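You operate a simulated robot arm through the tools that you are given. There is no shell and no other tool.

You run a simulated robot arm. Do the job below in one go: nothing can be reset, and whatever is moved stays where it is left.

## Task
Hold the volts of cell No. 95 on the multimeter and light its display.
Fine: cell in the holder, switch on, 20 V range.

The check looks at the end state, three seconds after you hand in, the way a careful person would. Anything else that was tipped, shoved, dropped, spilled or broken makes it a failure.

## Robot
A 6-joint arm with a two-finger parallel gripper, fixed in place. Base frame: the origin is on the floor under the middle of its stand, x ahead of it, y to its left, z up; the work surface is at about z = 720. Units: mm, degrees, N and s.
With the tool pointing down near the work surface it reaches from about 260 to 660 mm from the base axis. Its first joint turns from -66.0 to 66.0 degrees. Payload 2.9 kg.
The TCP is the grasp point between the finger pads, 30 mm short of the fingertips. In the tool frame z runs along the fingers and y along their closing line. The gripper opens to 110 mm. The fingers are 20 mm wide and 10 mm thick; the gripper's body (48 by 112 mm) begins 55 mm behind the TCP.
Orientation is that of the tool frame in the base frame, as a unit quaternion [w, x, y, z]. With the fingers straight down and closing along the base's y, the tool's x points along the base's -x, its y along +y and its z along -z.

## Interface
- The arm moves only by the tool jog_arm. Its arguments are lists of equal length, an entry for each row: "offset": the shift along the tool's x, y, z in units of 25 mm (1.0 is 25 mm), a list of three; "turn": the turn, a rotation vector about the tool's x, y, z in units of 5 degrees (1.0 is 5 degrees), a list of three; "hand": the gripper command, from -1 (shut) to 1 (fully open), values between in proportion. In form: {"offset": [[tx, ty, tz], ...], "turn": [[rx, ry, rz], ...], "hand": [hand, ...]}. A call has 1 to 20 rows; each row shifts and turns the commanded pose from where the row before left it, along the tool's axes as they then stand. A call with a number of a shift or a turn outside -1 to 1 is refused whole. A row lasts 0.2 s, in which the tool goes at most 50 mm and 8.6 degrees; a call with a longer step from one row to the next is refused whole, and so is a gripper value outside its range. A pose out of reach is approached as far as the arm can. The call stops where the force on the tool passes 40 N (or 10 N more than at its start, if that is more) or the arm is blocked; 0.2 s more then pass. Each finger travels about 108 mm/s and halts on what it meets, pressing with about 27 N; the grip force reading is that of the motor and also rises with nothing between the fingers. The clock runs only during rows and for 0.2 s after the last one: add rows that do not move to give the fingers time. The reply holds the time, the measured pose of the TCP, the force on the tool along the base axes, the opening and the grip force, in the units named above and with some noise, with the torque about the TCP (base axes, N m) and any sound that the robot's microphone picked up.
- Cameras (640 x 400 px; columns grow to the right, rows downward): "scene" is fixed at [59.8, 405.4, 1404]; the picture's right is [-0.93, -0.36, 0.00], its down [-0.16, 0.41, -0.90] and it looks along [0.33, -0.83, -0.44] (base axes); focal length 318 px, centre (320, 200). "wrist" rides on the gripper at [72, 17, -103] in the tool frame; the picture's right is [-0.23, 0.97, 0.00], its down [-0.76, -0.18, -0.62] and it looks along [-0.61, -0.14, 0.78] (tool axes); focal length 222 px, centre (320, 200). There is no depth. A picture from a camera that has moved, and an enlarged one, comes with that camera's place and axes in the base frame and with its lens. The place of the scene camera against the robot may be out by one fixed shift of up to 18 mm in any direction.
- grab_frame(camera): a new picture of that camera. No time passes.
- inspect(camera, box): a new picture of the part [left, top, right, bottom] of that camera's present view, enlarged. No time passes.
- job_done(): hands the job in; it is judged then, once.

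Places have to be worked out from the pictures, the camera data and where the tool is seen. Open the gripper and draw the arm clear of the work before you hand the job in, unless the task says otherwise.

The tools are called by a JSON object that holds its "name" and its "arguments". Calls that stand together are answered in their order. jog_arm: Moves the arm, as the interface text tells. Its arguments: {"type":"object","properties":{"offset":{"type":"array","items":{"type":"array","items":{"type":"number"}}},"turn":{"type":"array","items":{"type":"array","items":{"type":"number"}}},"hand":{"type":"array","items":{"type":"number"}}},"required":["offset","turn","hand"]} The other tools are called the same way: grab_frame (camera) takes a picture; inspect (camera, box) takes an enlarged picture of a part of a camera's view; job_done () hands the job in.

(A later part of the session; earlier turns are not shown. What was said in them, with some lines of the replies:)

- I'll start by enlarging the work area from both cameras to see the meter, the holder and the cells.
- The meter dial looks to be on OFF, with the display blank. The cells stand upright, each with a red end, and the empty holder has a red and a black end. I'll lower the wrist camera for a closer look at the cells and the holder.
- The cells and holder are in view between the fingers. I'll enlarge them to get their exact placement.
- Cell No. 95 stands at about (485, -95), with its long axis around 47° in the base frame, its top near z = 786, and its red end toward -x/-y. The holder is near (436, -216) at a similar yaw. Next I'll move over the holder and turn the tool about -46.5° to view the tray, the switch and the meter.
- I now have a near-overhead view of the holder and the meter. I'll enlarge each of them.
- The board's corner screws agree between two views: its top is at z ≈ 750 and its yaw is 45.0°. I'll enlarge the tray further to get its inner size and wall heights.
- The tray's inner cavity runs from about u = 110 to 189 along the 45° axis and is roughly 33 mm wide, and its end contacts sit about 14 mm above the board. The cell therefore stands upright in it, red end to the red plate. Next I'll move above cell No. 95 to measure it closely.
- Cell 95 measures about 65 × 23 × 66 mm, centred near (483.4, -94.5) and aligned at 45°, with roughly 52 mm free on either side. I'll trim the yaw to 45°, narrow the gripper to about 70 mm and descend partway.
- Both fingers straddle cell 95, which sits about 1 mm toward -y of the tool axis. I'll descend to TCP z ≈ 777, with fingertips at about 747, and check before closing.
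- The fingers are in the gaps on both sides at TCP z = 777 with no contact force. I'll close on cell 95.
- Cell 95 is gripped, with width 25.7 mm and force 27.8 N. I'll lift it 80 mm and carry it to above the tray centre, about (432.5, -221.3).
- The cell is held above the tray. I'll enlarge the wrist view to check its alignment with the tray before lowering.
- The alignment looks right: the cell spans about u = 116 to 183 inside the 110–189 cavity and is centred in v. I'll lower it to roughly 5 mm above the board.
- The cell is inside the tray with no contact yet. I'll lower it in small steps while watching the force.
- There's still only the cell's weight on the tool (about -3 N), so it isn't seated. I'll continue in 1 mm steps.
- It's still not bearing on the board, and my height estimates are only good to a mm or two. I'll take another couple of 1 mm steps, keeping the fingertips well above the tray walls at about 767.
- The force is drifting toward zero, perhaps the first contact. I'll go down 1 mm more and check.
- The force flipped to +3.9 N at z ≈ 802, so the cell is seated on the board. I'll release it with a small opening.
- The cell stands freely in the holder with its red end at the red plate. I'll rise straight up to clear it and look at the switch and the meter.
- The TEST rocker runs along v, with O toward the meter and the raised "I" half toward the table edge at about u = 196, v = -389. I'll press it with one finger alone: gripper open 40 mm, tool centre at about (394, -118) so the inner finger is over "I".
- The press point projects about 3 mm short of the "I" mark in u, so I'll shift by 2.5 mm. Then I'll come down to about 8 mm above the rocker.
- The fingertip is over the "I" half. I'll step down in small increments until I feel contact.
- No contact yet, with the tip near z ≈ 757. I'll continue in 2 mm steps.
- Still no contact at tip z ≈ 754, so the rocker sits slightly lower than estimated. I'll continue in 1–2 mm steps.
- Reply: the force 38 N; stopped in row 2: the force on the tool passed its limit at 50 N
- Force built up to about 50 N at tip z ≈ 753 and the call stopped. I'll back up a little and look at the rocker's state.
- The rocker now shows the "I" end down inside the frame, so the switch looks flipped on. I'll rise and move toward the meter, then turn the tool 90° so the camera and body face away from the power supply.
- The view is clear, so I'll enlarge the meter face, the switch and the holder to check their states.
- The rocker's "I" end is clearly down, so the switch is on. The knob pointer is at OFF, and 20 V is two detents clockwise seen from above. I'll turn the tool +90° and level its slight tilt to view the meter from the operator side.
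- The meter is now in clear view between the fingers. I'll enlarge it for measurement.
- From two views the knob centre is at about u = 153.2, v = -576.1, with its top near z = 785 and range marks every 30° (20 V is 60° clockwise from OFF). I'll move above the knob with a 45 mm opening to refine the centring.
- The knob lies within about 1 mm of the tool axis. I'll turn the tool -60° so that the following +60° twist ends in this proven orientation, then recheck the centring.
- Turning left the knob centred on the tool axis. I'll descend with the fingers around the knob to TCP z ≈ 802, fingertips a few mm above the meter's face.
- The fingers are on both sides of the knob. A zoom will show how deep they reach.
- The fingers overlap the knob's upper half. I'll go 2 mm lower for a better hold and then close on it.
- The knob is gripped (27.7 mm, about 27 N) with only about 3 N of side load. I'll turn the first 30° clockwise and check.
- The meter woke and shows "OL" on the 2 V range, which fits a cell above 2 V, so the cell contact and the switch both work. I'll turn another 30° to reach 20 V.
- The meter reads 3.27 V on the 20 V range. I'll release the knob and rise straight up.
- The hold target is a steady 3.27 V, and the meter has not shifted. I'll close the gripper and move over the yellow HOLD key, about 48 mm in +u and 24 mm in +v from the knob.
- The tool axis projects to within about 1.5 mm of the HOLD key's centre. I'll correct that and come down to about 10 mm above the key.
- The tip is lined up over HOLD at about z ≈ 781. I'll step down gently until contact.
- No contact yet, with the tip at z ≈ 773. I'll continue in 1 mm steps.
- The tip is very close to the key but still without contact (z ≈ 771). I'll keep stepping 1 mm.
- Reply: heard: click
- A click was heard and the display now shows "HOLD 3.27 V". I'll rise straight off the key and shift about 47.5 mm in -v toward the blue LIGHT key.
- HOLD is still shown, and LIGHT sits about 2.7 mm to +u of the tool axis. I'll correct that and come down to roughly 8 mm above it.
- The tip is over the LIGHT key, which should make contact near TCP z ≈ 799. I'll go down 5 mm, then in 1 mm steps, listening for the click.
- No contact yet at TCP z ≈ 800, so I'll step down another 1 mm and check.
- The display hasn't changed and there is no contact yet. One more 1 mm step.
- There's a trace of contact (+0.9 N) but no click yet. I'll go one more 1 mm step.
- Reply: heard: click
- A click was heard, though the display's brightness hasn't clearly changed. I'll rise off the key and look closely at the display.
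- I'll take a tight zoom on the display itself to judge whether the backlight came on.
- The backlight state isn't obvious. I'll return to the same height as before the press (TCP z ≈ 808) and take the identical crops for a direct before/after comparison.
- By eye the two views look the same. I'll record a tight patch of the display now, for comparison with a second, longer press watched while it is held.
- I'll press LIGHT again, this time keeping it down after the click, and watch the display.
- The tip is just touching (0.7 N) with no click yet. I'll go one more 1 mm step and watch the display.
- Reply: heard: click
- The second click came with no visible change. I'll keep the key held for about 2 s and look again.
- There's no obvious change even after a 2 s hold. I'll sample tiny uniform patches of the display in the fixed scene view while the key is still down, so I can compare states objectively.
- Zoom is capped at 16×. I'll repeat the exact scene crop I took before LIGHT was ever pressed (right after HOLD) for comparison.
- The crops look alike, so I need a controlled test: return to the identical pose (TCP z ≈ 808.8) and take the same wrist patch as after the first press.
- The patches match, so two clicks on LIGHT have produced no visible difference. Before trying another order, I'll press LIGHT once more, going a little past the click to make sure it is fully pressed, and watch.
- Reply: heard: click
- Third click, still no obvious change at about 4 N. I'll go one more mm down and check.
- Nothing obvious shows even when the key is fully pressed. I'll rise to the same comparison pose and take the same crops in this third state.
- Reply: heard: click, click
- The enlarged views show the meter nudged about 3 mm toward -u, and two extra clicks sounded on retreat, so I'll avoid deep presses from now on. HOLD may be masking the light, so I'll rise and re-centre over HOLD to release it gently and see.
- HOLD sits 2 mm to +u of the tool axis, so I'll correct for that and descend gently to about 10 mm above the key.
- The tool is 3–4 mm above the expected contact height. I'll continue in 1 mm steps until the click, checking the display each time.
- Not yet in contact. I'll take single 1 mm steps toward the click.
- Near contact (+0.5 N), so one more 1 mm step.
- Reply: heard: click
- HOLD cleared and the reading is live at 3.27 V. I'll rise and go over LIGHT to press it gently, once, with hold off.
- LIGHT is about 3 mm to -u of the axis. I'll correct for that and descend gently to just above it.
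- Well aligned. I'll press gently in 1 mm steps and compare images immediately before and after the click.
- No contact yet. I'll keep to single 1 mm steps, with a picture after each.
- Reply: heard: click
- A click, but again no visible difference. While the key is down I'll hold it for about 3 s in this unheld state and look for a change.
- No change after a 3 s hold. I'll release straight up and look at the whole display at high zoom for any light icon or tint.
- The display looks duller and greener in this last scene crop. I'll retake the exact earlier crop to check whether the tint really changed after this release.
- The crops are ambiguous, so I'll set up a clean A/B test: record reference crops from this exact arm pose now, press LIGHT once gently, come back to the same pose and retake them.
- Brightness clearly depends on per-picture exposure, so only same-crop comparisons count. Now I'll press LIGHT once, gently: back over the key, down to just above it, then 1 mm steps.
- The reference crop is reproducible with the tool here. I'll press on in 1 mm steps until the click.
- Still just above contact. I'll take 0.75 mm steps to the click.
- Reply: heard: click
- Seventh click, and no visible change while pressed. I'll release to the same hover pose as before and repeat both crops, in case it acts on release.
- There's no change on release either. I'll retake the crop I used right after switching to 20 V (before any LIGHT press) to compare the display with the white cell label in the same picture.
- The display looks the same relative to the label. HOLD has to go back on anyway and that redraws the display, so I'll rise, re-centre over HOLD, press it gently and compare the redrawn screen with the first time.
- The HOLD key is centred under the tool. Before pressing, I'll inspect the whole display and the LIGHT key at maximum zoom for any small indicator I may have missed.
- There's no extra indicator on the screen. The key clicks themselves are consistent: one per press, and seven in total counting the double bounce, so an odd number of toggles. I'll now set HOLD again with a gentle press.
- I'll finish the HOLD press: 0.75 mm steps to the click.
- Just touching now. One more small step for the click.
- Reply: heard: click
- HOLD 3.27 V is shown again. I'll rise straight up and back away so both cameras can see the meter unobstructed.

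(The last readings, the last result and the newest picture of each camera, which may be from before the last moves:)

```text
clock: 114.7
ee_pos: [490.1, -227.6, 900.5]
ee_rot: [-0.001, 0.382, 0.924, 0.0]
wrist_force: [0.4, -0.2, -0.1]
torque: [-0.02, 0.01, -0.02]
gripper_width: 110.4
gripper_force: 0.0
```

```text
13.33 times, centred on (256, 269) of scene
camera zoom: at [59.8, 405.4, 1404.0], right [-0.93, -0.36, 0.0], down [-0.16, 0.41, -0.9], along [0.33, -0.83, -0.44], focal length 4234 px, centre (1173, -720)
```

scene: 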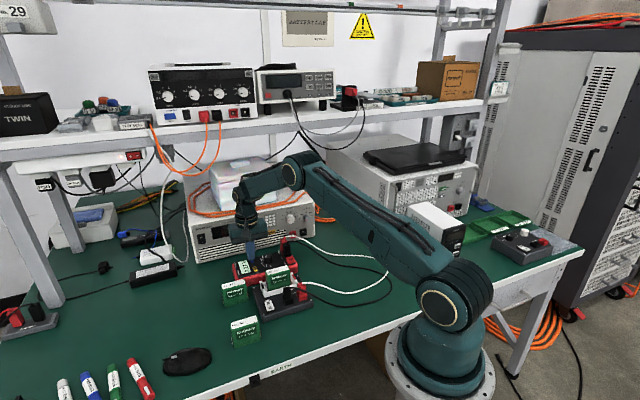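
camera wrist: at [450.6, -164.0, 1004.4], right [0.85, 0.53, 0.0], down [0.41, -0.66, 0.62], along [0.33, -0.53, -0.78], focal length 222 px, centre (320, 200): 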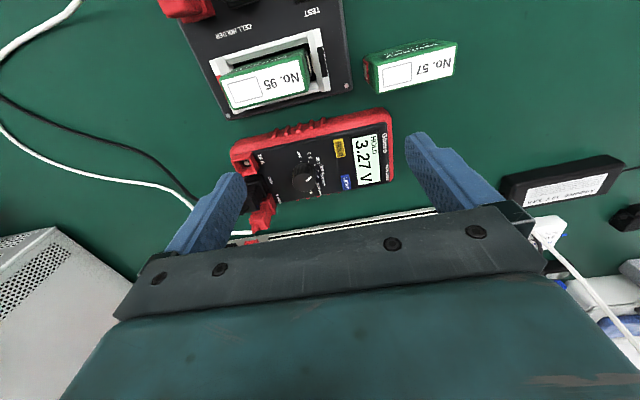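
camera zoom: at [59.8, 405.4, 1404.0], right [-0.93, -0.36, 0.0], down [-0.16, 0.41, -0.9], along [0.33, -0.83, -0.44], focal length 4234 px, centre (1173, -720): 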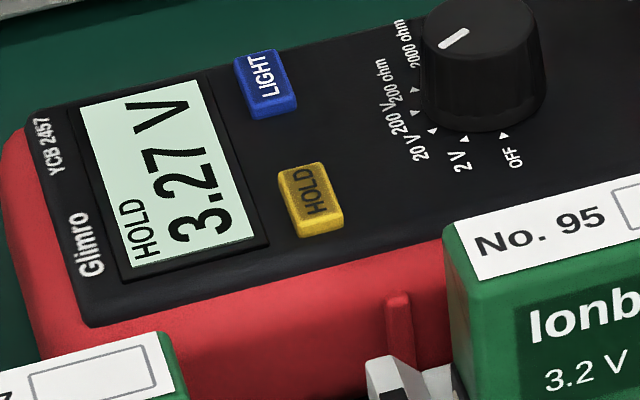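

HOLD 3.27 V is shown and the arm is clear. I'll let some time pass without moving and retake the same crop, in case the light is timed.

{"name": "jog_arm", "arguments": {"offset": [[0, 0, 0], [0, 0, 0], [0, 0, 0], [0, 0, 0], [0, 0, 0], [0, 0, 0], [0, 0, 0], [0, 0, 0], [0, 0, 0], [0, 0, 0], [0, 0, 0], [0, 0, 0], [0, 0, 0], [0, 0, 0], [0, 0, 0], [0, 0, 0], [0, 0, 0], [0, 0, 0], [0, 0, 0], [0, 0, 0]], "turn": [[0, 0, 0], [0, 0, 0], [0, 0, 0], [0, 0, 0], [0, 0, 0], [0, 0, 0], [0, 0, 0], [0, 0, 0], [0, 0, 0], [0, 0, 0], [0, 0, 0], [0, 0, 0], [0, 0, 0], [0, 0, 0], [0, 0, 0], [0, 0, 0], [0, 0, 0], [0, 0, 0], [0, 0, 0], [0, 0, 0]], "hand": [1, 1, 1, 1, 1, 1, 1, 1, 1, 1, 1, 1, 1, 1, 1, 1, 1, 1, 1, 1]}}

{"name": "jog_arm", "arguments": {"offset": [[0, 0, 0], [0, 0, 0], [0, 0, 0], [0, 0, 0], [0, 0, 0], [0, 0, 0], [0, 0, 0], [0, 0, 0], [0, 0, 0], [0, 0, 0], [0, 0, 0], [0, 0, 0], [0, 0, 0], [0, 0, 0], [0, 0, 0], [0, 0, 0], [0, 0, 0], [0, 0, 0], [0, 0, 0], [0, 0, 0]], "turn": [[0, 0, 0], [0, 0, 0], [0, 0, 0], [0, 0, 0], [0, 0, 0], [0, 0, 0], [0, 0, 0], [0, 0, 0], [0, 0, 0], [0, 0, 0], [0, 0, 0], [0, 0, 0], [0, 0, 0], [0, 0, 0], [0, 0, 0], [0, 0, 0], [0, 0, 0], [0, 0, 0], [0, 0, 0], [0, 0, 0]], "hand": [1, 1, 1, 1, 1, 1, 1, 1, 1, 1, 1, 1, 1, 1, 1, 1, 1, 1, 1, 1]}}

{"name": "inspect", "arguments": {"camera": "scene", "box": [236, 254, 276, 284]}}

{"name": "inspect", "arguments": {"camera": "wrist", "box": [310, 100, 410, 200]}}

```text
clock: 118.9
ee_pos: [489.6, -227.6, 900.3]
ee_rot: [0.0, 0.382, 0.924, 0.0]
wrist_force: [-0.4, -0.2, 0.7]
torque: [0.0, 0.02, -0.01]
gripper_width: 109.8
gripper_force: 0.1
```

```text
clock: 123.1
ee_pos: [491.3, -227.8, 901.2]
ee_rot: [-0.001, 0.383, 0.924, 0.001]
wrist_force: [-0.3, -0.9, -0.4]
torque: [-0.01, -0.02, -0.01]
gripper_width: 110.2
gripper_force: 0.0
```

```text
13.33 times, centred on (256, 269) of scene
camera zoom: at [59.8, 405.4, 1404.0], right [-0.93, -0.36, 0.0], down [-0.16, 0.41, -0.9], along [0.33, -0.83, -0.44], focal length 4234 px, centre (1173, -720)
```

zoom: 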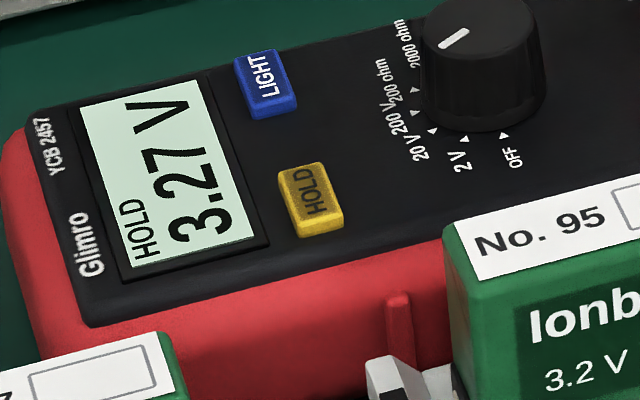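

```text
4.00 times, centred on (360, 150) of wrist
camera zoom: at [450.7, -164.1, 1004.3], right [0.85, 0.53, 0.0], down [0.41, -0.66, 0.62], along [0.33, -0.53, -0.78], focal length 888 px, centre (160, 400)
```

zoom: 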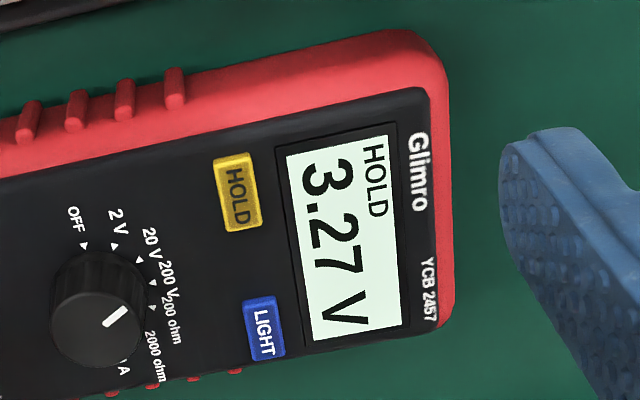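

Nothing changes over time. I'll return to the exact pose used right after setting 20 V (before LIGHT was ever pressed) and take the identical wrist pictures, so I can compare "never pressed" with "now".

{"name": "jog_arm", "arguments": {"offset": [[-0.684, -0.308, 0], [-0.684, -0.308, 0.2], [-0.684, -0.308, 0.6], [-0.684, -0.308, 0.6], [0, 0, 0.64], [0, 0, 0], [0, 0, 0]], "turn": [[0, 0, 0], [0, 0, 0], [0, 0, 0], [0, 0, 0], [0, 0, 0], [0, 0, 0], [0, 0, 0]], "hand": [0.3, -0.18, -0.18, -0.18, -0.18, -0.18, -0.18]}}

{"name": "grab_frame", "arguments": {"camera": "wrist"}}

{"name": "inspect", "arguments": {"camera": "wrist", "box": [290, 30, 470, 170]}}

```text
clock: 124.7
ee_pos: [514.5, -299.3, 849.5]
ee_rot: [0.001, 0.383, 0.924, 0.0]
wrist_force: [-0.1, -0.4, 0.3]
torque: [0.02, 0.02, -0.01]
gripper_width: 45.1
gripper_force: 0.1
```

```text
taken
camera wrist: at [475.7, -235.3, 953.3], right [0.85, 0.53, 0.0], down [0.41, -0.66, 0.62], along [0.33, -0.53, -0.78], focal length 222 px, centre (320, 200)
```

wrist: 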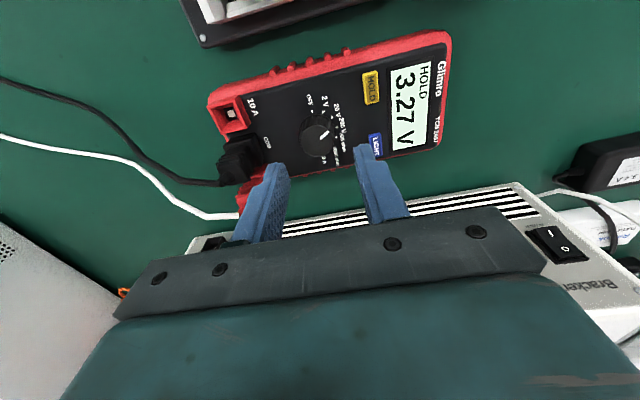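

```text
2.86 times, centred on (380, 100) of wrist
camera zoom: at [475.7, -235.3, 953.3], right [0.85, 0.53, 0.0], down [0.41, -0.66, 0.62], along [0.33, -0.53, -0.78], focal length 635 px, centre (149, 486)
```

zoom: 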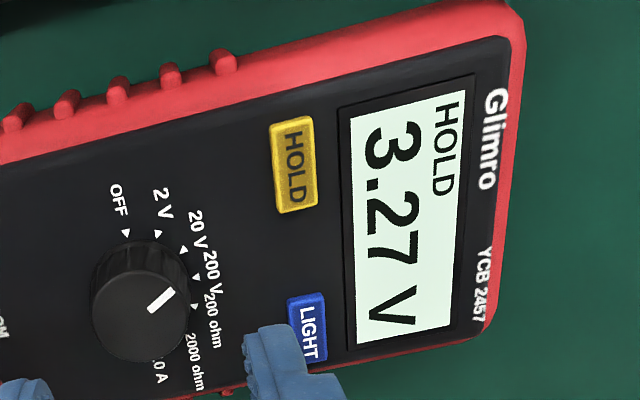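

No distinguishable difference from the "never pressed" pictures either. I'll withdraw the arm to a clear pose above the front of the bench with the gripper open, then let more time pass and check whether the display stays lit and held.

{"name": "jog_arm", "arguments": {"offset": [[0, 0, -0.9], [0, 0, -0.9], [0, 0, -0.9], [0.9, 0, -0.4], [0.9, 0, -0.4], [0.9, 0, -0.4], [0.9, 0, -0.4], [0.9, 0, -0.4], [0.9, 0, -0.4], [0.9, 0, -0.4], [0.9, 0, -0.4], [0, 0, 0], [0, 0, 0]], "turn": [[0, 0, 0], [0, 0, 0], [0, 0, 0], [0, 0, 0], [0, 0, 0], [0, 0, 0], [0, 0, 0], [0, 0, 0], [0, 0, 0], [0, 0, 0], [0, 0, 0], [0, 0, 0], [0, 0, 0]], "hand": [-0.18, -0.18, -0.18, 0, 0.5, 1, 1, 1, 1, 1, 1, 1, 1]}}

{"name": "grab_frame", "arguments": {"camera": "scene"}}

{"name": "inspect", "arguments": {"camera": "scene", "box": [220, 230, 340, 310]}}

{"name": "inspect", "arguments": {"camera": "scene", "box": [236, 254, 276, 284]}}

```text
clock: 127.5
ee_pos: [387.4, -171.4, 997.0]
ee_rot: [0.0, 0.383, 0.924, 0.0]
wrist_force: [-0.5, -0.3, -0.8]
torque: [-0.03, -0.01, 0.01]
gripper_width: 110.2
gripper_force: 0.0
```

```text
taken
```

scene: 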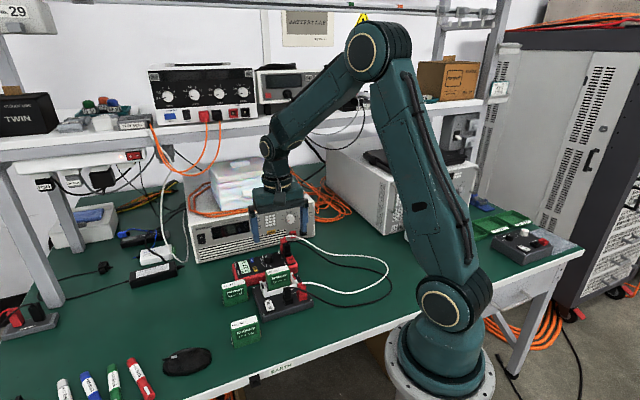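

```text
5.00 times, centred on (280, 270) of scene
camera zoom: at [59.8, 405.4, 1404.0], right [-0.93, -0.36, 0.0], down [-0.16, 0.41, -0.9], along [0.33, -0.83, -0.44], focal length 1588 px, centre (520, -150)
```

zoom: 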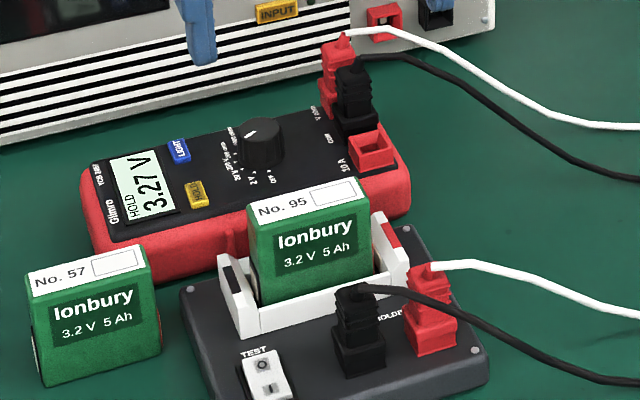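

```text
13.33 times, centred on (256, 269) of scene
camera zoom: at [59.8, 405.4, 1404.0], right [-0.93, -0.36, 0.0], down [-0.16, 0.41, -0.9], along [0.33, -0.83, -0.44], focal length 4234 px, centre (1173, -720)
```

zoom: 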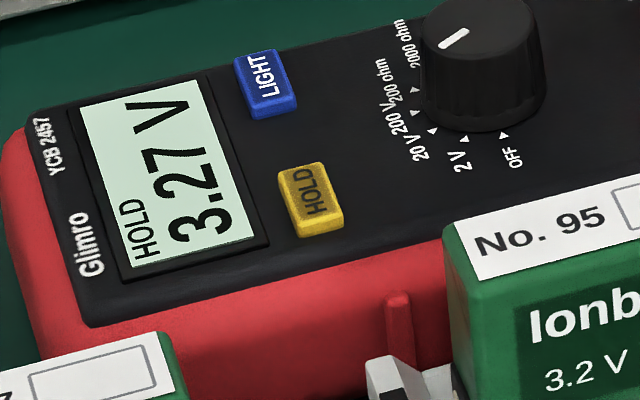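

The bench looks undisturbed: cells 57 and 62 are in place, 95 is in the holder, the switch is on, and HOLD 3.27 V is shown. I'll retake two earlier crops for comparison with the arm away.

{"name": "inspect", "arguments": {"camera": "scene", "box": [242, 258, 262, 276]}}

{"name": "inspect", "arguments": {"camera": "scene", "box": [200, 220, 340, 310]}}

{"name": "inspect", "arguments": {"camera": "scene", "box": [230, 240, 290, 285]}}

```text
16.00 times, centred on (252, 267) of scene
camera zoom: at [59.8, 405.4, 1404.0], right [-0.93, -0.36, 0.0], down [-0.16, 0.41, -0.9], along [0.33, -0.83, -0.44], focal length 5081 px, centre (1408, -872)
```

zoom: 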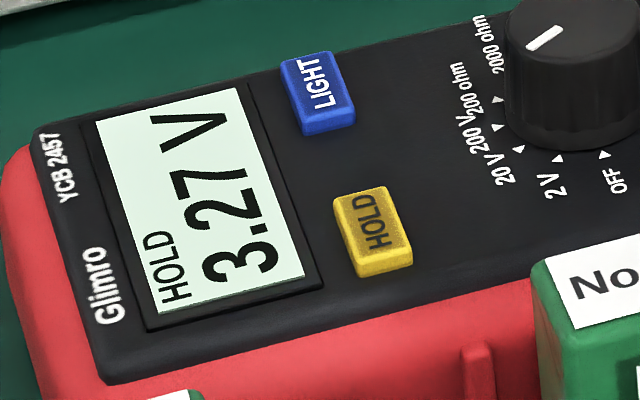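

```text
4.44 times, centred on (270, 265) of scene
camera zoom: at [59.8, 405.4, 1404.0], right [-0.93, -0.36, 0.0], down [-0.16, 0.41, -0.9], along [0.33, -0.83, -0.44], focal length 1411 px, centre (542, -89)
```

zoom: 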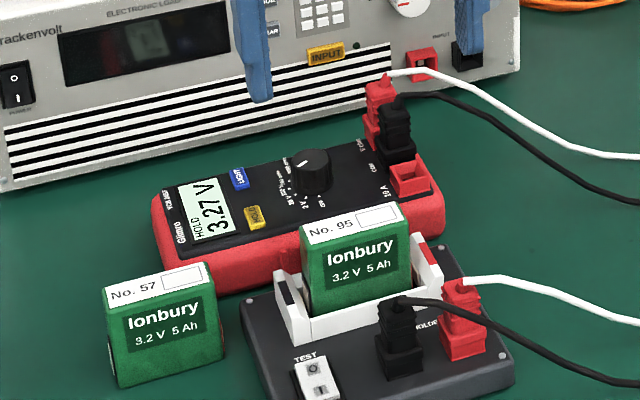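

```text
8.89 times, centred on (260, 262) of scene
camera zoom: at [59.8, 405.4, 1404.0], right [-0.93, -0.36, 0.0], down [-0.16, 0.41, -0.9], along [0.33, -0.83, -0.44], focal length 2823 px, centre (853, -356)
```

zoom: 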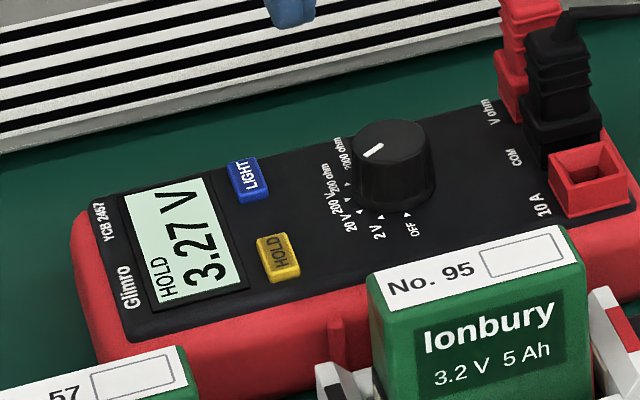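

I'll do one more like-for-like check: return to the exact hover pose over LIGHT (closed gripper, z ≈ 847) where I took a scene crop with HOLD on before LIGHT was ever pressed.

{"name": "jog_arm", "arguments": {"offset": [[-0.903, 0.208, 0.3], [-0.903, 0.208, 0.3], [-0.903, 0.208, 0.3], [-0.903, 0.208, 0.3], [-0.903, 0.208, 0.3], [-0.903, 0.208, 0.3], [-0.903, 0.208, 0.3], [-0.903, 0.208, 0.3], [-0.903, 0.208, 0.3], [0, 0, 0.82], [0, 0, 0.82], [0, 0, 0.82], [0, 0, 0.82], [0, 0, 0], [0, 0, 0]], "turn": [[0, 0, 0], [0, 0, 0], [0, 0, 0], [0, 0, 0], [0, 0, 0], [0, 0, 0], [0, 0, 0], [0, 0, 0], [0, 0, 0], [0, 0, 0], [0, 0, 0], [0, 0, 0], [0, 0, 0], [0, 0, 0], [0, 0, 0]], "hand": [1, 0.5, 0, -0.5, -1, -1, -1, -1, -1, -1, -1, -1, -1, -1, -1]}}

{"name": "inspect", "arguments": {"camera": "scene", "box": [220, 220, 300, 285]}}

{"name": "inspect", "arguments": {"camera": "wrist", "box": [250, 80, 390, 180]}}

{"name": "grab_frame", "arguments": {"camera": "wrist"}}

```text
clock: 130.7
ee_pos: [565.0, -281.1, 848.0]
ee_rot: [0.0, 0.383, 0.924, 0.0]
wrist_force: [-0.6, -0.5, -0.4]
torque: [0.03, 0.02, 0.02]
gripper_width: 0.0
gripper_force: 26.8
```

```text
6.15 times, centred on (260, 252) of scene
camera zoom: at [59.8, 405.4, 1404.0], right [-0.93, -0.36, 0.0], down [-0.16, 0.41, -0.9], along [0.33, -0.83, -0.44], focal length 1954 px, centre (689, -123)
```

zoom: 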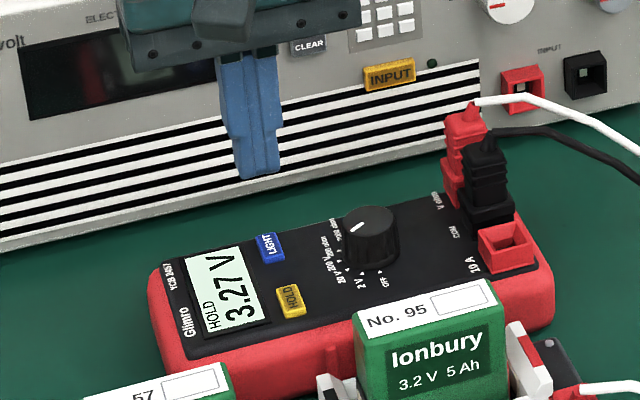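

```text
4.00 times, centred on (320, 130) of wrist
camera zoom: at [523.9, -216.6, 951.0], right [0.85, 0.53, 0.0], down [0.41, -0.66, 0.62], along [0.33, -0.53, -0.78], focal length 888 px, centre (320, 480)
```

zoom: 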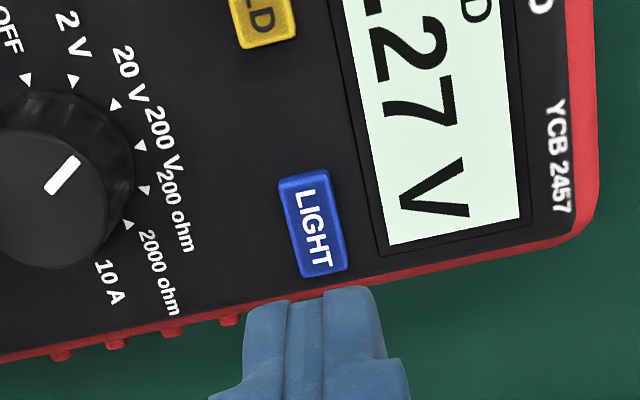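

```text
taken
camera wrist: at [523.9, -216.6, 951.0], right [0.85, 0.53, 0.0], down [0.41, -0.66, 0.62], along [0.33, -0.53, -0.78], focal length 222 px, centre (320, 200)
```

wrist: 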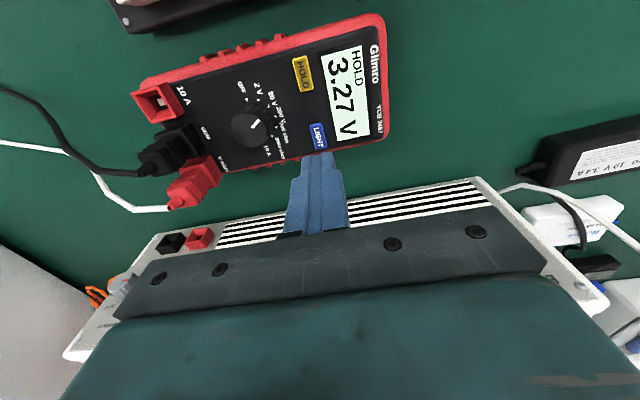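

The pictures look alike, though exposure coupling could hide a change. I'll do one decisive A/B from this very pose: press LIGHT gently once, return to this pose and retake the same three pictures.

{"name": "jog_arm", "arguments": {"offset": [[-0.07, -0.05, 0.5], [0, 0, 0.5], [0, 0, 0.5], [0, 0, 0.24], [0, 0, 0.04], [0, 0, 0.04], [0, 0, 0]], "turn": [[0, 0, 0], [0, 0, 0], [0, 0, 0], [0, 0, 0], [0, 0, 0], [0, 0, 0], [0, 0, 0]], "hand": [-1, -1, -1, -1, -1, -1, -1]}}

{"name": "jog_arm", "arguments": {"offset": [[0, 0, 0.03], [0, 0, 0]], "turn": [[0, 0, 0], [0, 0, 0]], "hand": [-1, -1]}}

{"name": "inspect", "arguments": {"camera": "wrist", "box": [250, 80, 390, 180]}}

```text
clock: 132.3
ee_pos: [564.0, -282.2, 802.8]
ee_rot: [0.0, 0.383, 0.924, -0.001]
wrist_force: [0.2, -1.4, -0.3]
torque: [-0.02, 0.01, -0.02]
gripper_width: 0.1
gripper_force: 26.9
```

```text
clock: 132.9
ee_pos: [563.8, -283.2, 801.6]
ee_rot: [0.0, 0.382, 0.924, 0.0]
wrist_force: [0.3, 0.1, -1.3]
torque: [0.0, -0.02, -0.01]
gripper_width: 0.1
gripper_force: 26.3
```

```text
4.00 times, centred on (320, 130) of wrist
camera zoom: at [524.8, -219.4, 905.4], right [0.85, 0.53, 0.0], down [0.41, -0.66, 0.62], along [0.33, -0.53, -0.78], focal length 888 px, centre (320, 480)
```

zoom: 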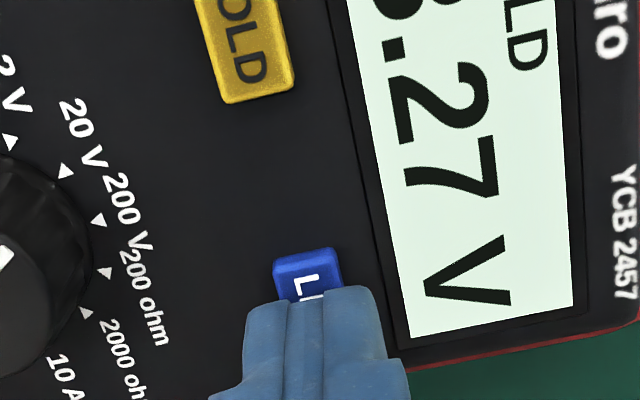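

Aligned over LIGHT and about 3 mm above the click. I'll continue down in small steps to the click only.

{"name": "jog_arm", "arguments": {"offset": [[0, 0, 0.04], [0, 0, 0.03], [0, 0, 0]], "turn": [[0, 0, 0], [0, 0, 0], [0, 0, 0]], "hand": [-1, -1, -1]}}

{"name": "jog_arm", "arguments": {"offset": [[0, 0, 0.03], [0, 0, 0]], "turn": [[0, 0, 0], [0, 0, 0]], "hand": [-1, -1]}}

```text
clock: 133.7
ee_pos: [564.8, -283.0, 801.2]
ee_rot: [0.0, 0.382, 0.924, 0.0]
wrist_force: [-0.7, -0.6, -0.6]
torque: [0.01, -0.02, 0.02]
gripper_width: 0.0
gripper_force: 26.7
```

```text
clock: 134.3
ee_pos: [564.5, -285.0, 798.6]
ee_rot: [0.001, 0.383, 0.924, 0.0]
wrist_force: [-0.6, 1.6, 1.2]
torque: [0.02, 0.02, 0.03]
gripper_width: 0.0
gripper_force: 27.2
```

Contact is just starting. One more 0.75 mm step for the click.

{"name": "jog_arm", "arguments": {"offset": [[0, 0, 0.03], [0, 0, 0]], "turn": [[0, 0, 0], [0, 0, 0]], "hand": [-1, -1]}}

{"name": "inspect", "arguments": {"camera": "scene", "box": [236, 254, 276, 284]}}

```text
clock: 134.9
ee_pos: [564.7, -282.9, 798.9]
ee_rot: [0.0, 0.382, 0.924, 0.0]
wrist_force: [1.0, -1.2, 3.0]
torque: [-0.03, 0.0, -0.02]
gripper_width: 0.1
gripper_force: 26.9
heard: click
```

```text
13.33 times, centred on (256, 269) of scene
camera zoom: at [59.8, 405.4, 1404.0], right [-0.93, -0.36, 0.0], down [-0.16, 0.41, -0.9], along [0.33, -0.83, -0.44], focal length 4234 px, centre (1173, -720)
```

zoom: 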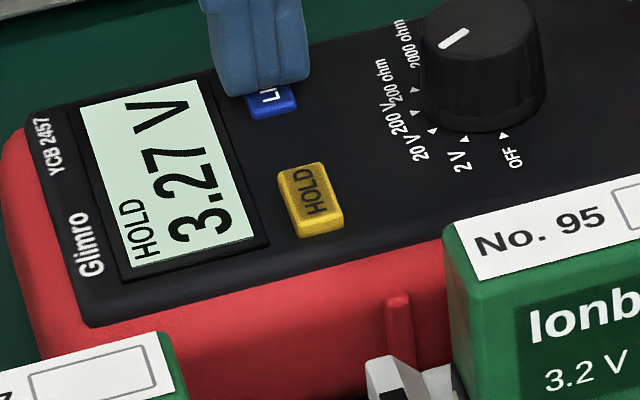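

Click number 8. I'll return to the same hover pose and retake the identical pictures.

{"name": "jog_arm", "arguments": {"offset": [[0, 0, -0.2], [0, 0, -0.5], [0, 0, -0.6], [0, 0, -0.68], [0.07, 0.05, 0], [0, 0, 0], [0, 0, 0]], "turn": [[0, 0, 0], [0, 0, 0], [0, 0, 0], [0, 0, 0], [0, 0, 0], [0, 0, 0], [0, 0, 0]], "hand": [-1, -1, -1, -1, -1, -1, -1]}}

{"name": "inspect", "arguments": {"camera": "scene", "box": [220, 220, 300, 285]}}

{"name": "inspect", "arguments": {"camera": "wrist", "box": [250, 80, 390, 180]}}

{"name": "grab_frame", "arguments": {"camera": "wrist"}}

```text
clock: 136.5
ee_pos: [564.6, -280.9, 847.3]
ee_rot: [0.0, 0.383, 0.924, 0.0]
wrist_force: [0.2, -0.2, 0.0]
torque: [-0.01, -0.01, -0.01]
gripper_width: 0.2
gripper_force: 26.9
```

```text
6.15 times, centred on (260, 252) of scene
camera zoom: at [59.8, 405.4, 1404.0], right [-0.93, -0.36, 0.0], down [-0.16, 0.41, -0.9], along [0.33, -0.83, -0.44], focal length 1954 px, centre (689, -123)
```

zoom: 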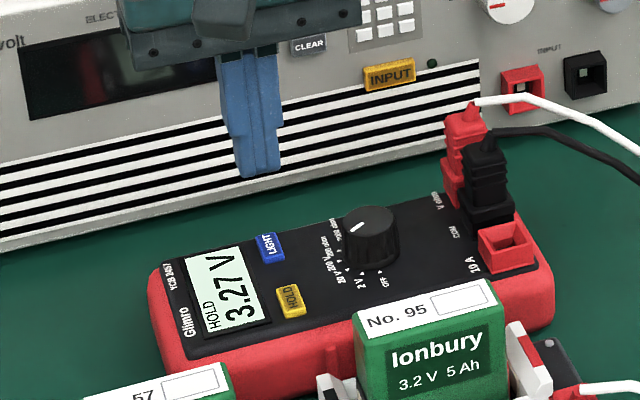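

```text
4.00 times, centred on (320, 130) of wrist
camera zoom: at [524.1, -217.3, 951.4], right [0.85, 0.53, 0.0], down [0.41, -0.66, 0.62], along [0.33, -0.53, -0.78], focal length 888 px, centre (320, 480)
```

zoom: 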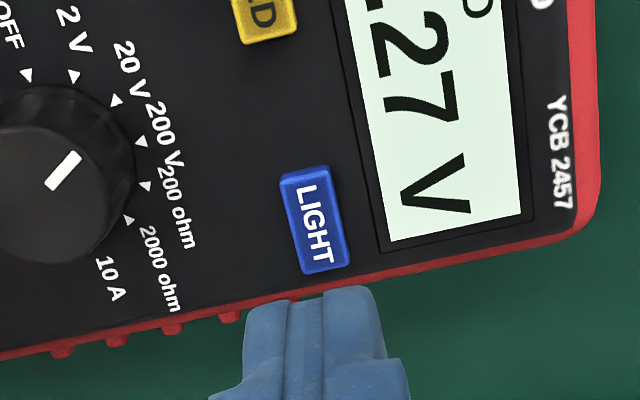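

```text
taken
camera wrist: at [524.1, -217.3, 951.4], right [0.85, 0.53, 0.0], down [0.41, -0.66, 0.62], along [0.33, -0.53, -0.78], focal length 222 px, centre (320, 200)
```

wrist: 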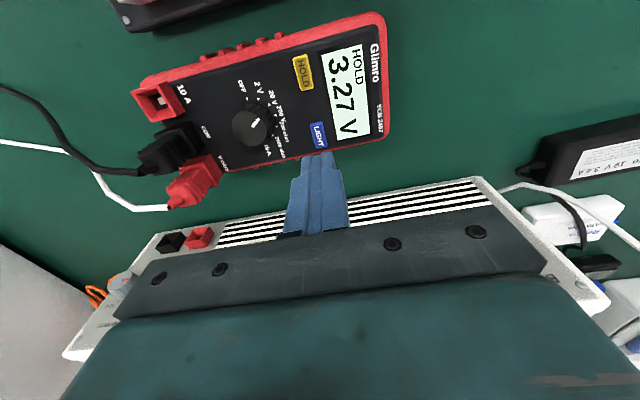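

The two states are nearly indistinguishable in these views. From this same pose I'll take a maximum zoom of the display edge with white lettering and red case as colour references, then repeat it after one more press.

{"name": "inspect", "arguments": {"camera": "wrist", "box": [350, 100, 390, 125]}}

{"name": "inspect", "arguments": {"camera": "wrist", "box": [335, 60, 375, 85]}}

{"name": "inspect", "arguments": {"camera": "scene", "box": [240, 235, 320, 295]}}

```text
16.00 times, centred on (370, 112) of wrist
camera zoom: at [524.1, -217.3, 951.4], right [0.85, 0.53, 0.0], down [0.41, -0.66, 0.62], along [0.33, -0.53, -0.78], focal length 3554 px, centre (-480, 1600)
```

zoom: 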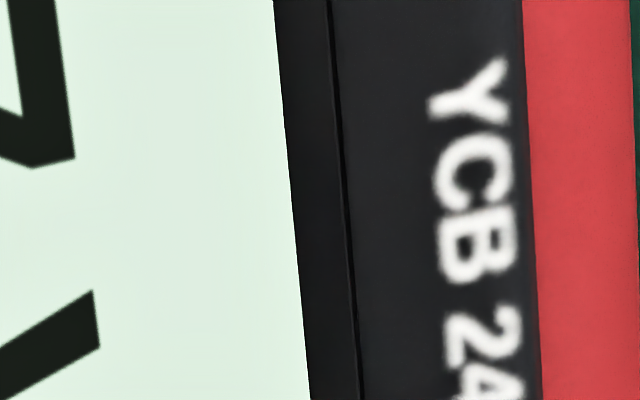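

```text
16.00 times, centred on (355, 72) of wrist
camera zoom: at [524.1, -217.3, 951.4], right [0.85, 0.53, 0.0], down [0.41, -0.66, 0.62], along [0.33, -0.53, -0.78], focal length 3554 px, centre (-240, 2240)
```

zoom: 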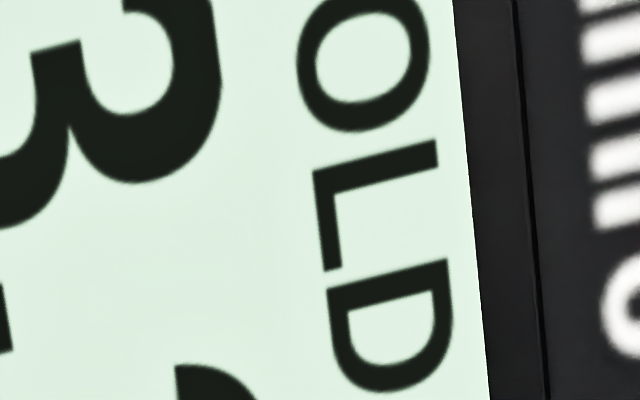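

```text
6.67 times, centred on (280, 265) of scene
camera zoom: at [59.8, 405.4, 1404.0], right [-0.93, -0.36, 0.0], down [-0.16, 0.41, -0.9], along [0.33, -0.83, -0.44], focal length 2117 px, centre (587, -233)
```

zoom: 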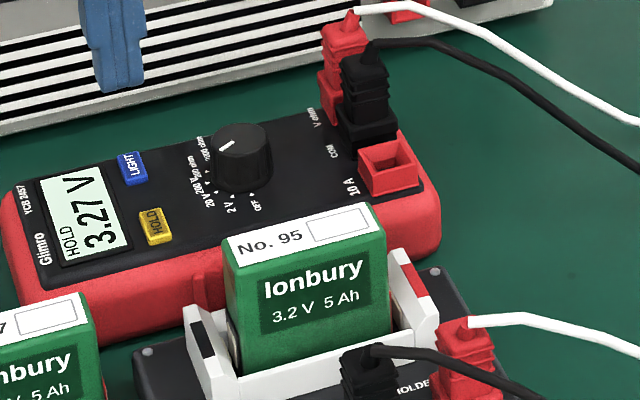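

References recorded. Now one more gentle LIGHT press (the ninth click, an odd count) with the same motion.

{"name": "jog_arm", "arguments": {"offset": [[-0.07, -0.05, 0.5], [0, 0, 0.5], [0, 0, 0.5], [0, 0, 0.24], [0, 0, 0.06], [0, 0, 0.06], [0, 0, 0]], "turn": [[0, 0, 0], [0, 0, 0], [0, 0, 0], [0, 0, 0], [0, 0, 0], [0, 0, 0], [0, 0, 0]], "hand": [-1, -1, -1, -1, -1, -1, -1]}}

{"name": "jog_arm", "arguments": {"offset": [[0, 0, 0.04], [0, 0, 0]], "turn": [[0, 0, 0], [0, 0, 0]], "hand": [-1, -1]}}

{"name": "inspect", "arguments": {"camera": "wrist", "box": [250, 80, 390, 180]}}

```text
clock: 138.1
ee_pos: [565.7, -282.2, 799.5]
ee_rot: [0.0, 0.383, 0.924, 0.0]
wrist_force: [-0.1, 0.2, 1.0]
torque: [-0.02, -0.03, 0.0]
gripper_width: 0.0
gripper_force: 26.8
```

```text
clock: 138.7
ee_pos: [564.3, -283.5, 800.1]
ee_rot: [0.0, 0.383, 0.924, -0.001]
wrist_force: [0.3, -0.1, 0.4]
torque: [0.01, -0.03, 0.02]
gripper_width: 0.1
gripper_force: 26.9
```

```text
4.00 times, centred on (320, 130) of wrist
camera zoom: at [524.6, -219.4, 903.4], right [0.85, 0.53, 0.0], down [0.41, -0.66, 0.62], along [0.33, -0.53, -0.78], focal length 888 px, centre (320, 480)
```

zoom: 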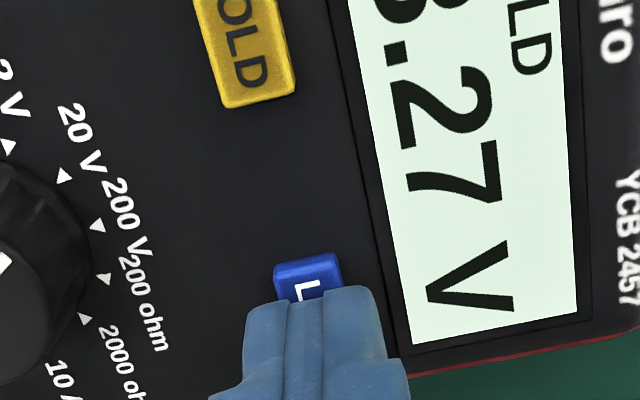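

Just above contact now. I'll take 0.75 mm steps to the click.

{"name": "jog_arm", "arguments": {"offset": [[0, 0, 0.03], [0, 0, 0]], "turn": [[0, 0, 0], [0, 0, 0]], "hand": [-1, -1]}}

{"name": "jog_arm", "arguments": {"offset": [[0, 0, 0.02], [0, 0, 0]], "turn": [[0, 0, 0], [0, 0, 0]], "hand": [-1, -1]}}

```text
clock: 139.3
ee_pos: [565.2, -283.3, 799.4]
ee_rot: [0.0, 0.383, 0.924, 0.0]
wrist_force: [-0.1, 0.0, 0.1]
torque: [0.0, 0.01, 0.0]
gripper_width: 0.0
gripper_force: 26.8
```

```text
clock: 139.9
ee_pos: [565.4, -283.0, 798.3]
ee_rot: [0.0, 0.383, 0.924, 0.0]
wrist_force: [0.6, 0.5, 1.4]
torque: [0.04, 0.0, -0.01]
gripper_width: 0.4
gripper_force: 27.1
heard: click
```

Ninth click heard. I'll lift gently back to the same pose and retake the reference zooms.

{"name": "jog_arm", "arguments": {"offset": [[0, 0, -0.2], [0, 0, -0.5], [0, 0, -0.6], [0, 0, -0.65], [0.07, 0.05, 0], [0, 0, 0], [0, 0, 0]], "turn": [[0, 0, 0], [0, 0, 0], [0, 0, 0], [0, 0, 0], [0, 0, 0], [0, 0, 0], [0, 0, 0]], "hand": [-1, -1, -1, -1, -1, -1, -1]}}

{"name": "inspect", "arguments": {"camera": "wrist", "box": [350, 100, 390, 125]}}

{"name": "inspect", "arguments": {"camera": "wrist", "box": [335, 60, 375, 85]}}

{"name": "inspect", "arguments": {"camera": "scene", "box": [240, 235, 320, 295]}}

{"name": "grab_frame", "arguments": {"camera": "wrist"}}

```text
clock: 141.5
ee_pos: [563.3, -280.8, 847.7]
ee_rot: [0.0, 0.382, 0.924, 0.001]
wrist_force: [0.4, 0.0, 0.3]
torque: [0.0, 0.02, -0.01]
gripper_width: 0.0
gripper_force: 26.5
```

```text
16.00 times, centred on (370, 112) of wrist
camera zoom: at [524.1, -217.6, 951.4], right [0.85, 0.53, 0.0], down [0.41, -0.66, 0.62], along [0.33, -0.53, -0.78], focal length 3554 px, centre (-480, 1600)
```

zoom: 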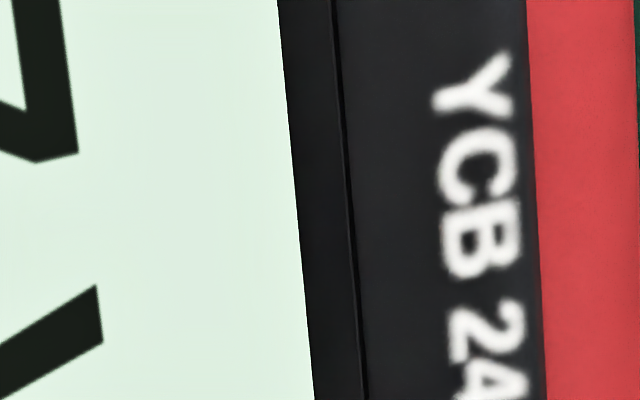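

```text
16.00 times, centred on (355, 72) of wrist
camera zoom: at [524.1, -217.6, 951.4], right [0.85, 0.53, 0.0], down [0.41, -0.66, 0.62], along [0.33, -0.53, -0.78], focal length 3554 px, centre (-240, 2240)
```

zoom: 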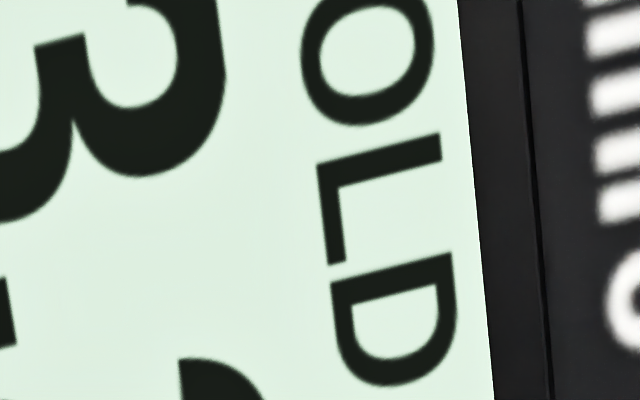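

```text
6.67 times, centred on (280, 265) of scene
camera zoom: at [59.8, 405.4, 1404.0], right [-0.93, -0.36, 0.0], down [-0.16, 0.41, -0.9], along [0.33, -0.83, -0.44], focal length 2117 px, centre (587, -233)
```

zoom: 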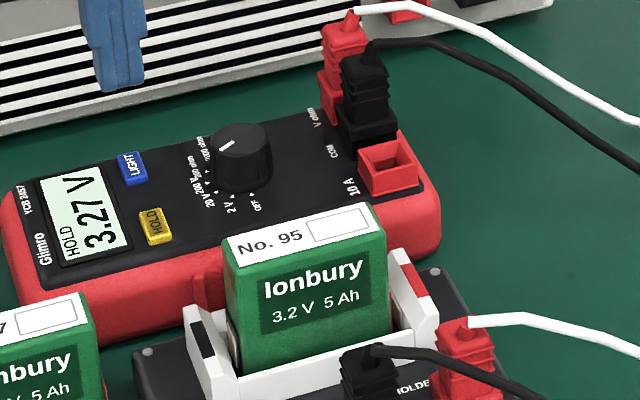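

```text
taken
camera wrist: at [524.1, -217.6, 951.4], right [0.85, 0.53, 0.0], down [0.41, -0.66, 0.62], along [0.33, -0.53, -0.78], focal length 222 px, centre (320, 200)
```

wrist: 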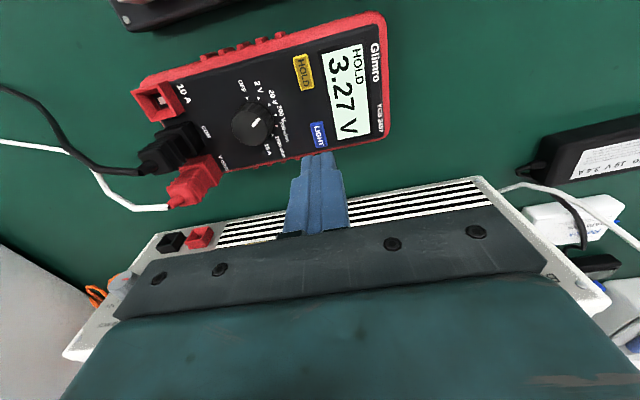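

The max-zoom patches before and after the press match exactly, so these pictures cannot show the light's state. The click count is odd, which should leave the light on, and HOLD 3.27 V stands. I'll open the gripper, withdraw clear of the work and take a final look.

{"name": "jog_arm", "arguments": {"offset": [[0, 0, -0.9], [0, 0, -0.9], [0, 0, -0.9], [0.9, -0.15, -0.5], [0.9, -0.15, -0.5], [0.9, -0.15, -0.5], [0.9, -0.15, -0.5], [0.9, -0.15, -0.5], [0.9, -0.15, -0.5], [0.9, -0.15, -0.5], [0.9, -0.15, -0.5], [0, 0, 0]], "turn": [[0, 0, 0], [0, 0, 0], [0, 0, 0], [0, 0, 0], [0, 0, 0], [0, 0, 0], [0, 0, 0], [0, 0, 0], [0, 0, 0], [0, 0, 0], [0, 0, 0], [0, 0, 0]], "hand": [-1, -1, -1, -0.5, 0, 0.5, 1, 1, 1, 1, 1, 1]}}

{"name": "grab_frame", "arguments": {"camera": "scene"}}

{"name": "inspect", "arguments": {"camera": "scene", "box": [200, 220, 340, 360]}}

{"name": "inspect", "arguments": {"camera": "scene", "box": [236, 254, 276, 284]}}

```text
clock: 144.1
ee_pos: [415.0, -175.5, 1016.2]
ee_rot: [0.0, 0.382, 0.924, 0.0]
wrist_force: [0.5, 0.0, -0.1]
torque: [0.06, -0.02, 0.01]
gripper_width: 110.0
gripper_force: 0.0
```

```text
taken
```

scene: 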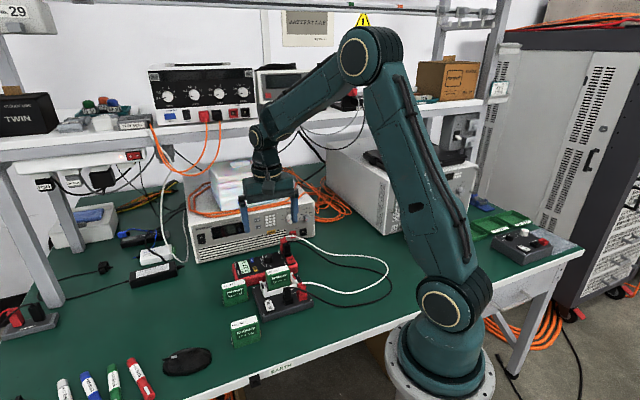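

```text
2.86 times, centred on (270, 290) of scene
camera zoom: at [59.8, 405.4, 1404.0], right [-0.93, -0.36, 0.0], down [-0.16, 0.41, -0.9], along [0.33, -0.83, -0.44], focal length 907 px, centre (463, -57)
```

zoom: 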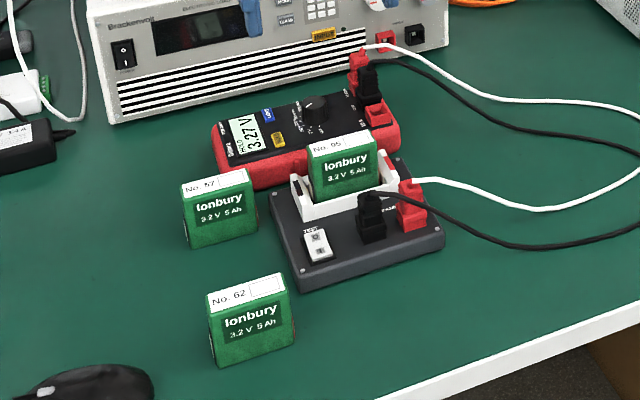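

```text
13.33 times, centred on (256, 269) of scene
camera zoom: at [59.8, 405.4, 1404.0], right [-0.93, -0.36, 0.0], down [-0.16, 0.41, -0.9], along [0.33, -0.83, -0.44], focal length 4234 px, centre (1173, -720)
```

zoom: 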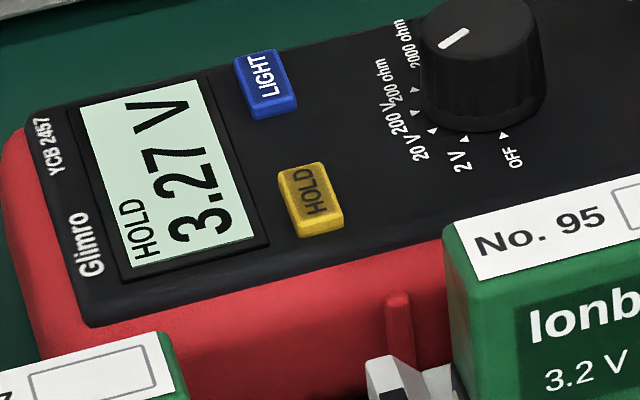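

Cell 95 is in the holder with correct polarity, the TEST switch is on and the dial is at 20 V. The display reads "HOLD 3.27 V", the other cells are untouched, and the arm is clear with the gripper open. I couldn't confirm the backlight by eye, only by the odd number of LIGHT clicks, and the meter sits about 3 mm from where it started. Handing in now.

{"name": "job_done", "arguments": {}}

```text
The job is handed in.
```

I handed the job in with cell No. 95's voltage held on the multimeter at 3.27 V. I couldn't confirm that the display light is on.

- **Cell:** No. 95 is in the holder, red end to the red plate, and the TEST switch is on.
- **Meter:** the dial is on the 20 V range and the display shows "HOLD 3.27 V".
- **Light:** I pressed the LIGHT key several times. Each press gave one click, but the display looked the same in every picture I compared, including close-ups before and after a press. I heard nine clicks in all, two of them from the key bouncing as I lifted off. If every click switches the light, the odd count should leave it on.
- **Meter moved:** one LIGHT press went too deep, and the meter slid about 3 mm as I lifted off. It didn't tip, and the plugs are still in.
- **Bench:** cells 57 and 62 are where they started, and nothing else looks disturbed. The arm is clear with the gripper open.
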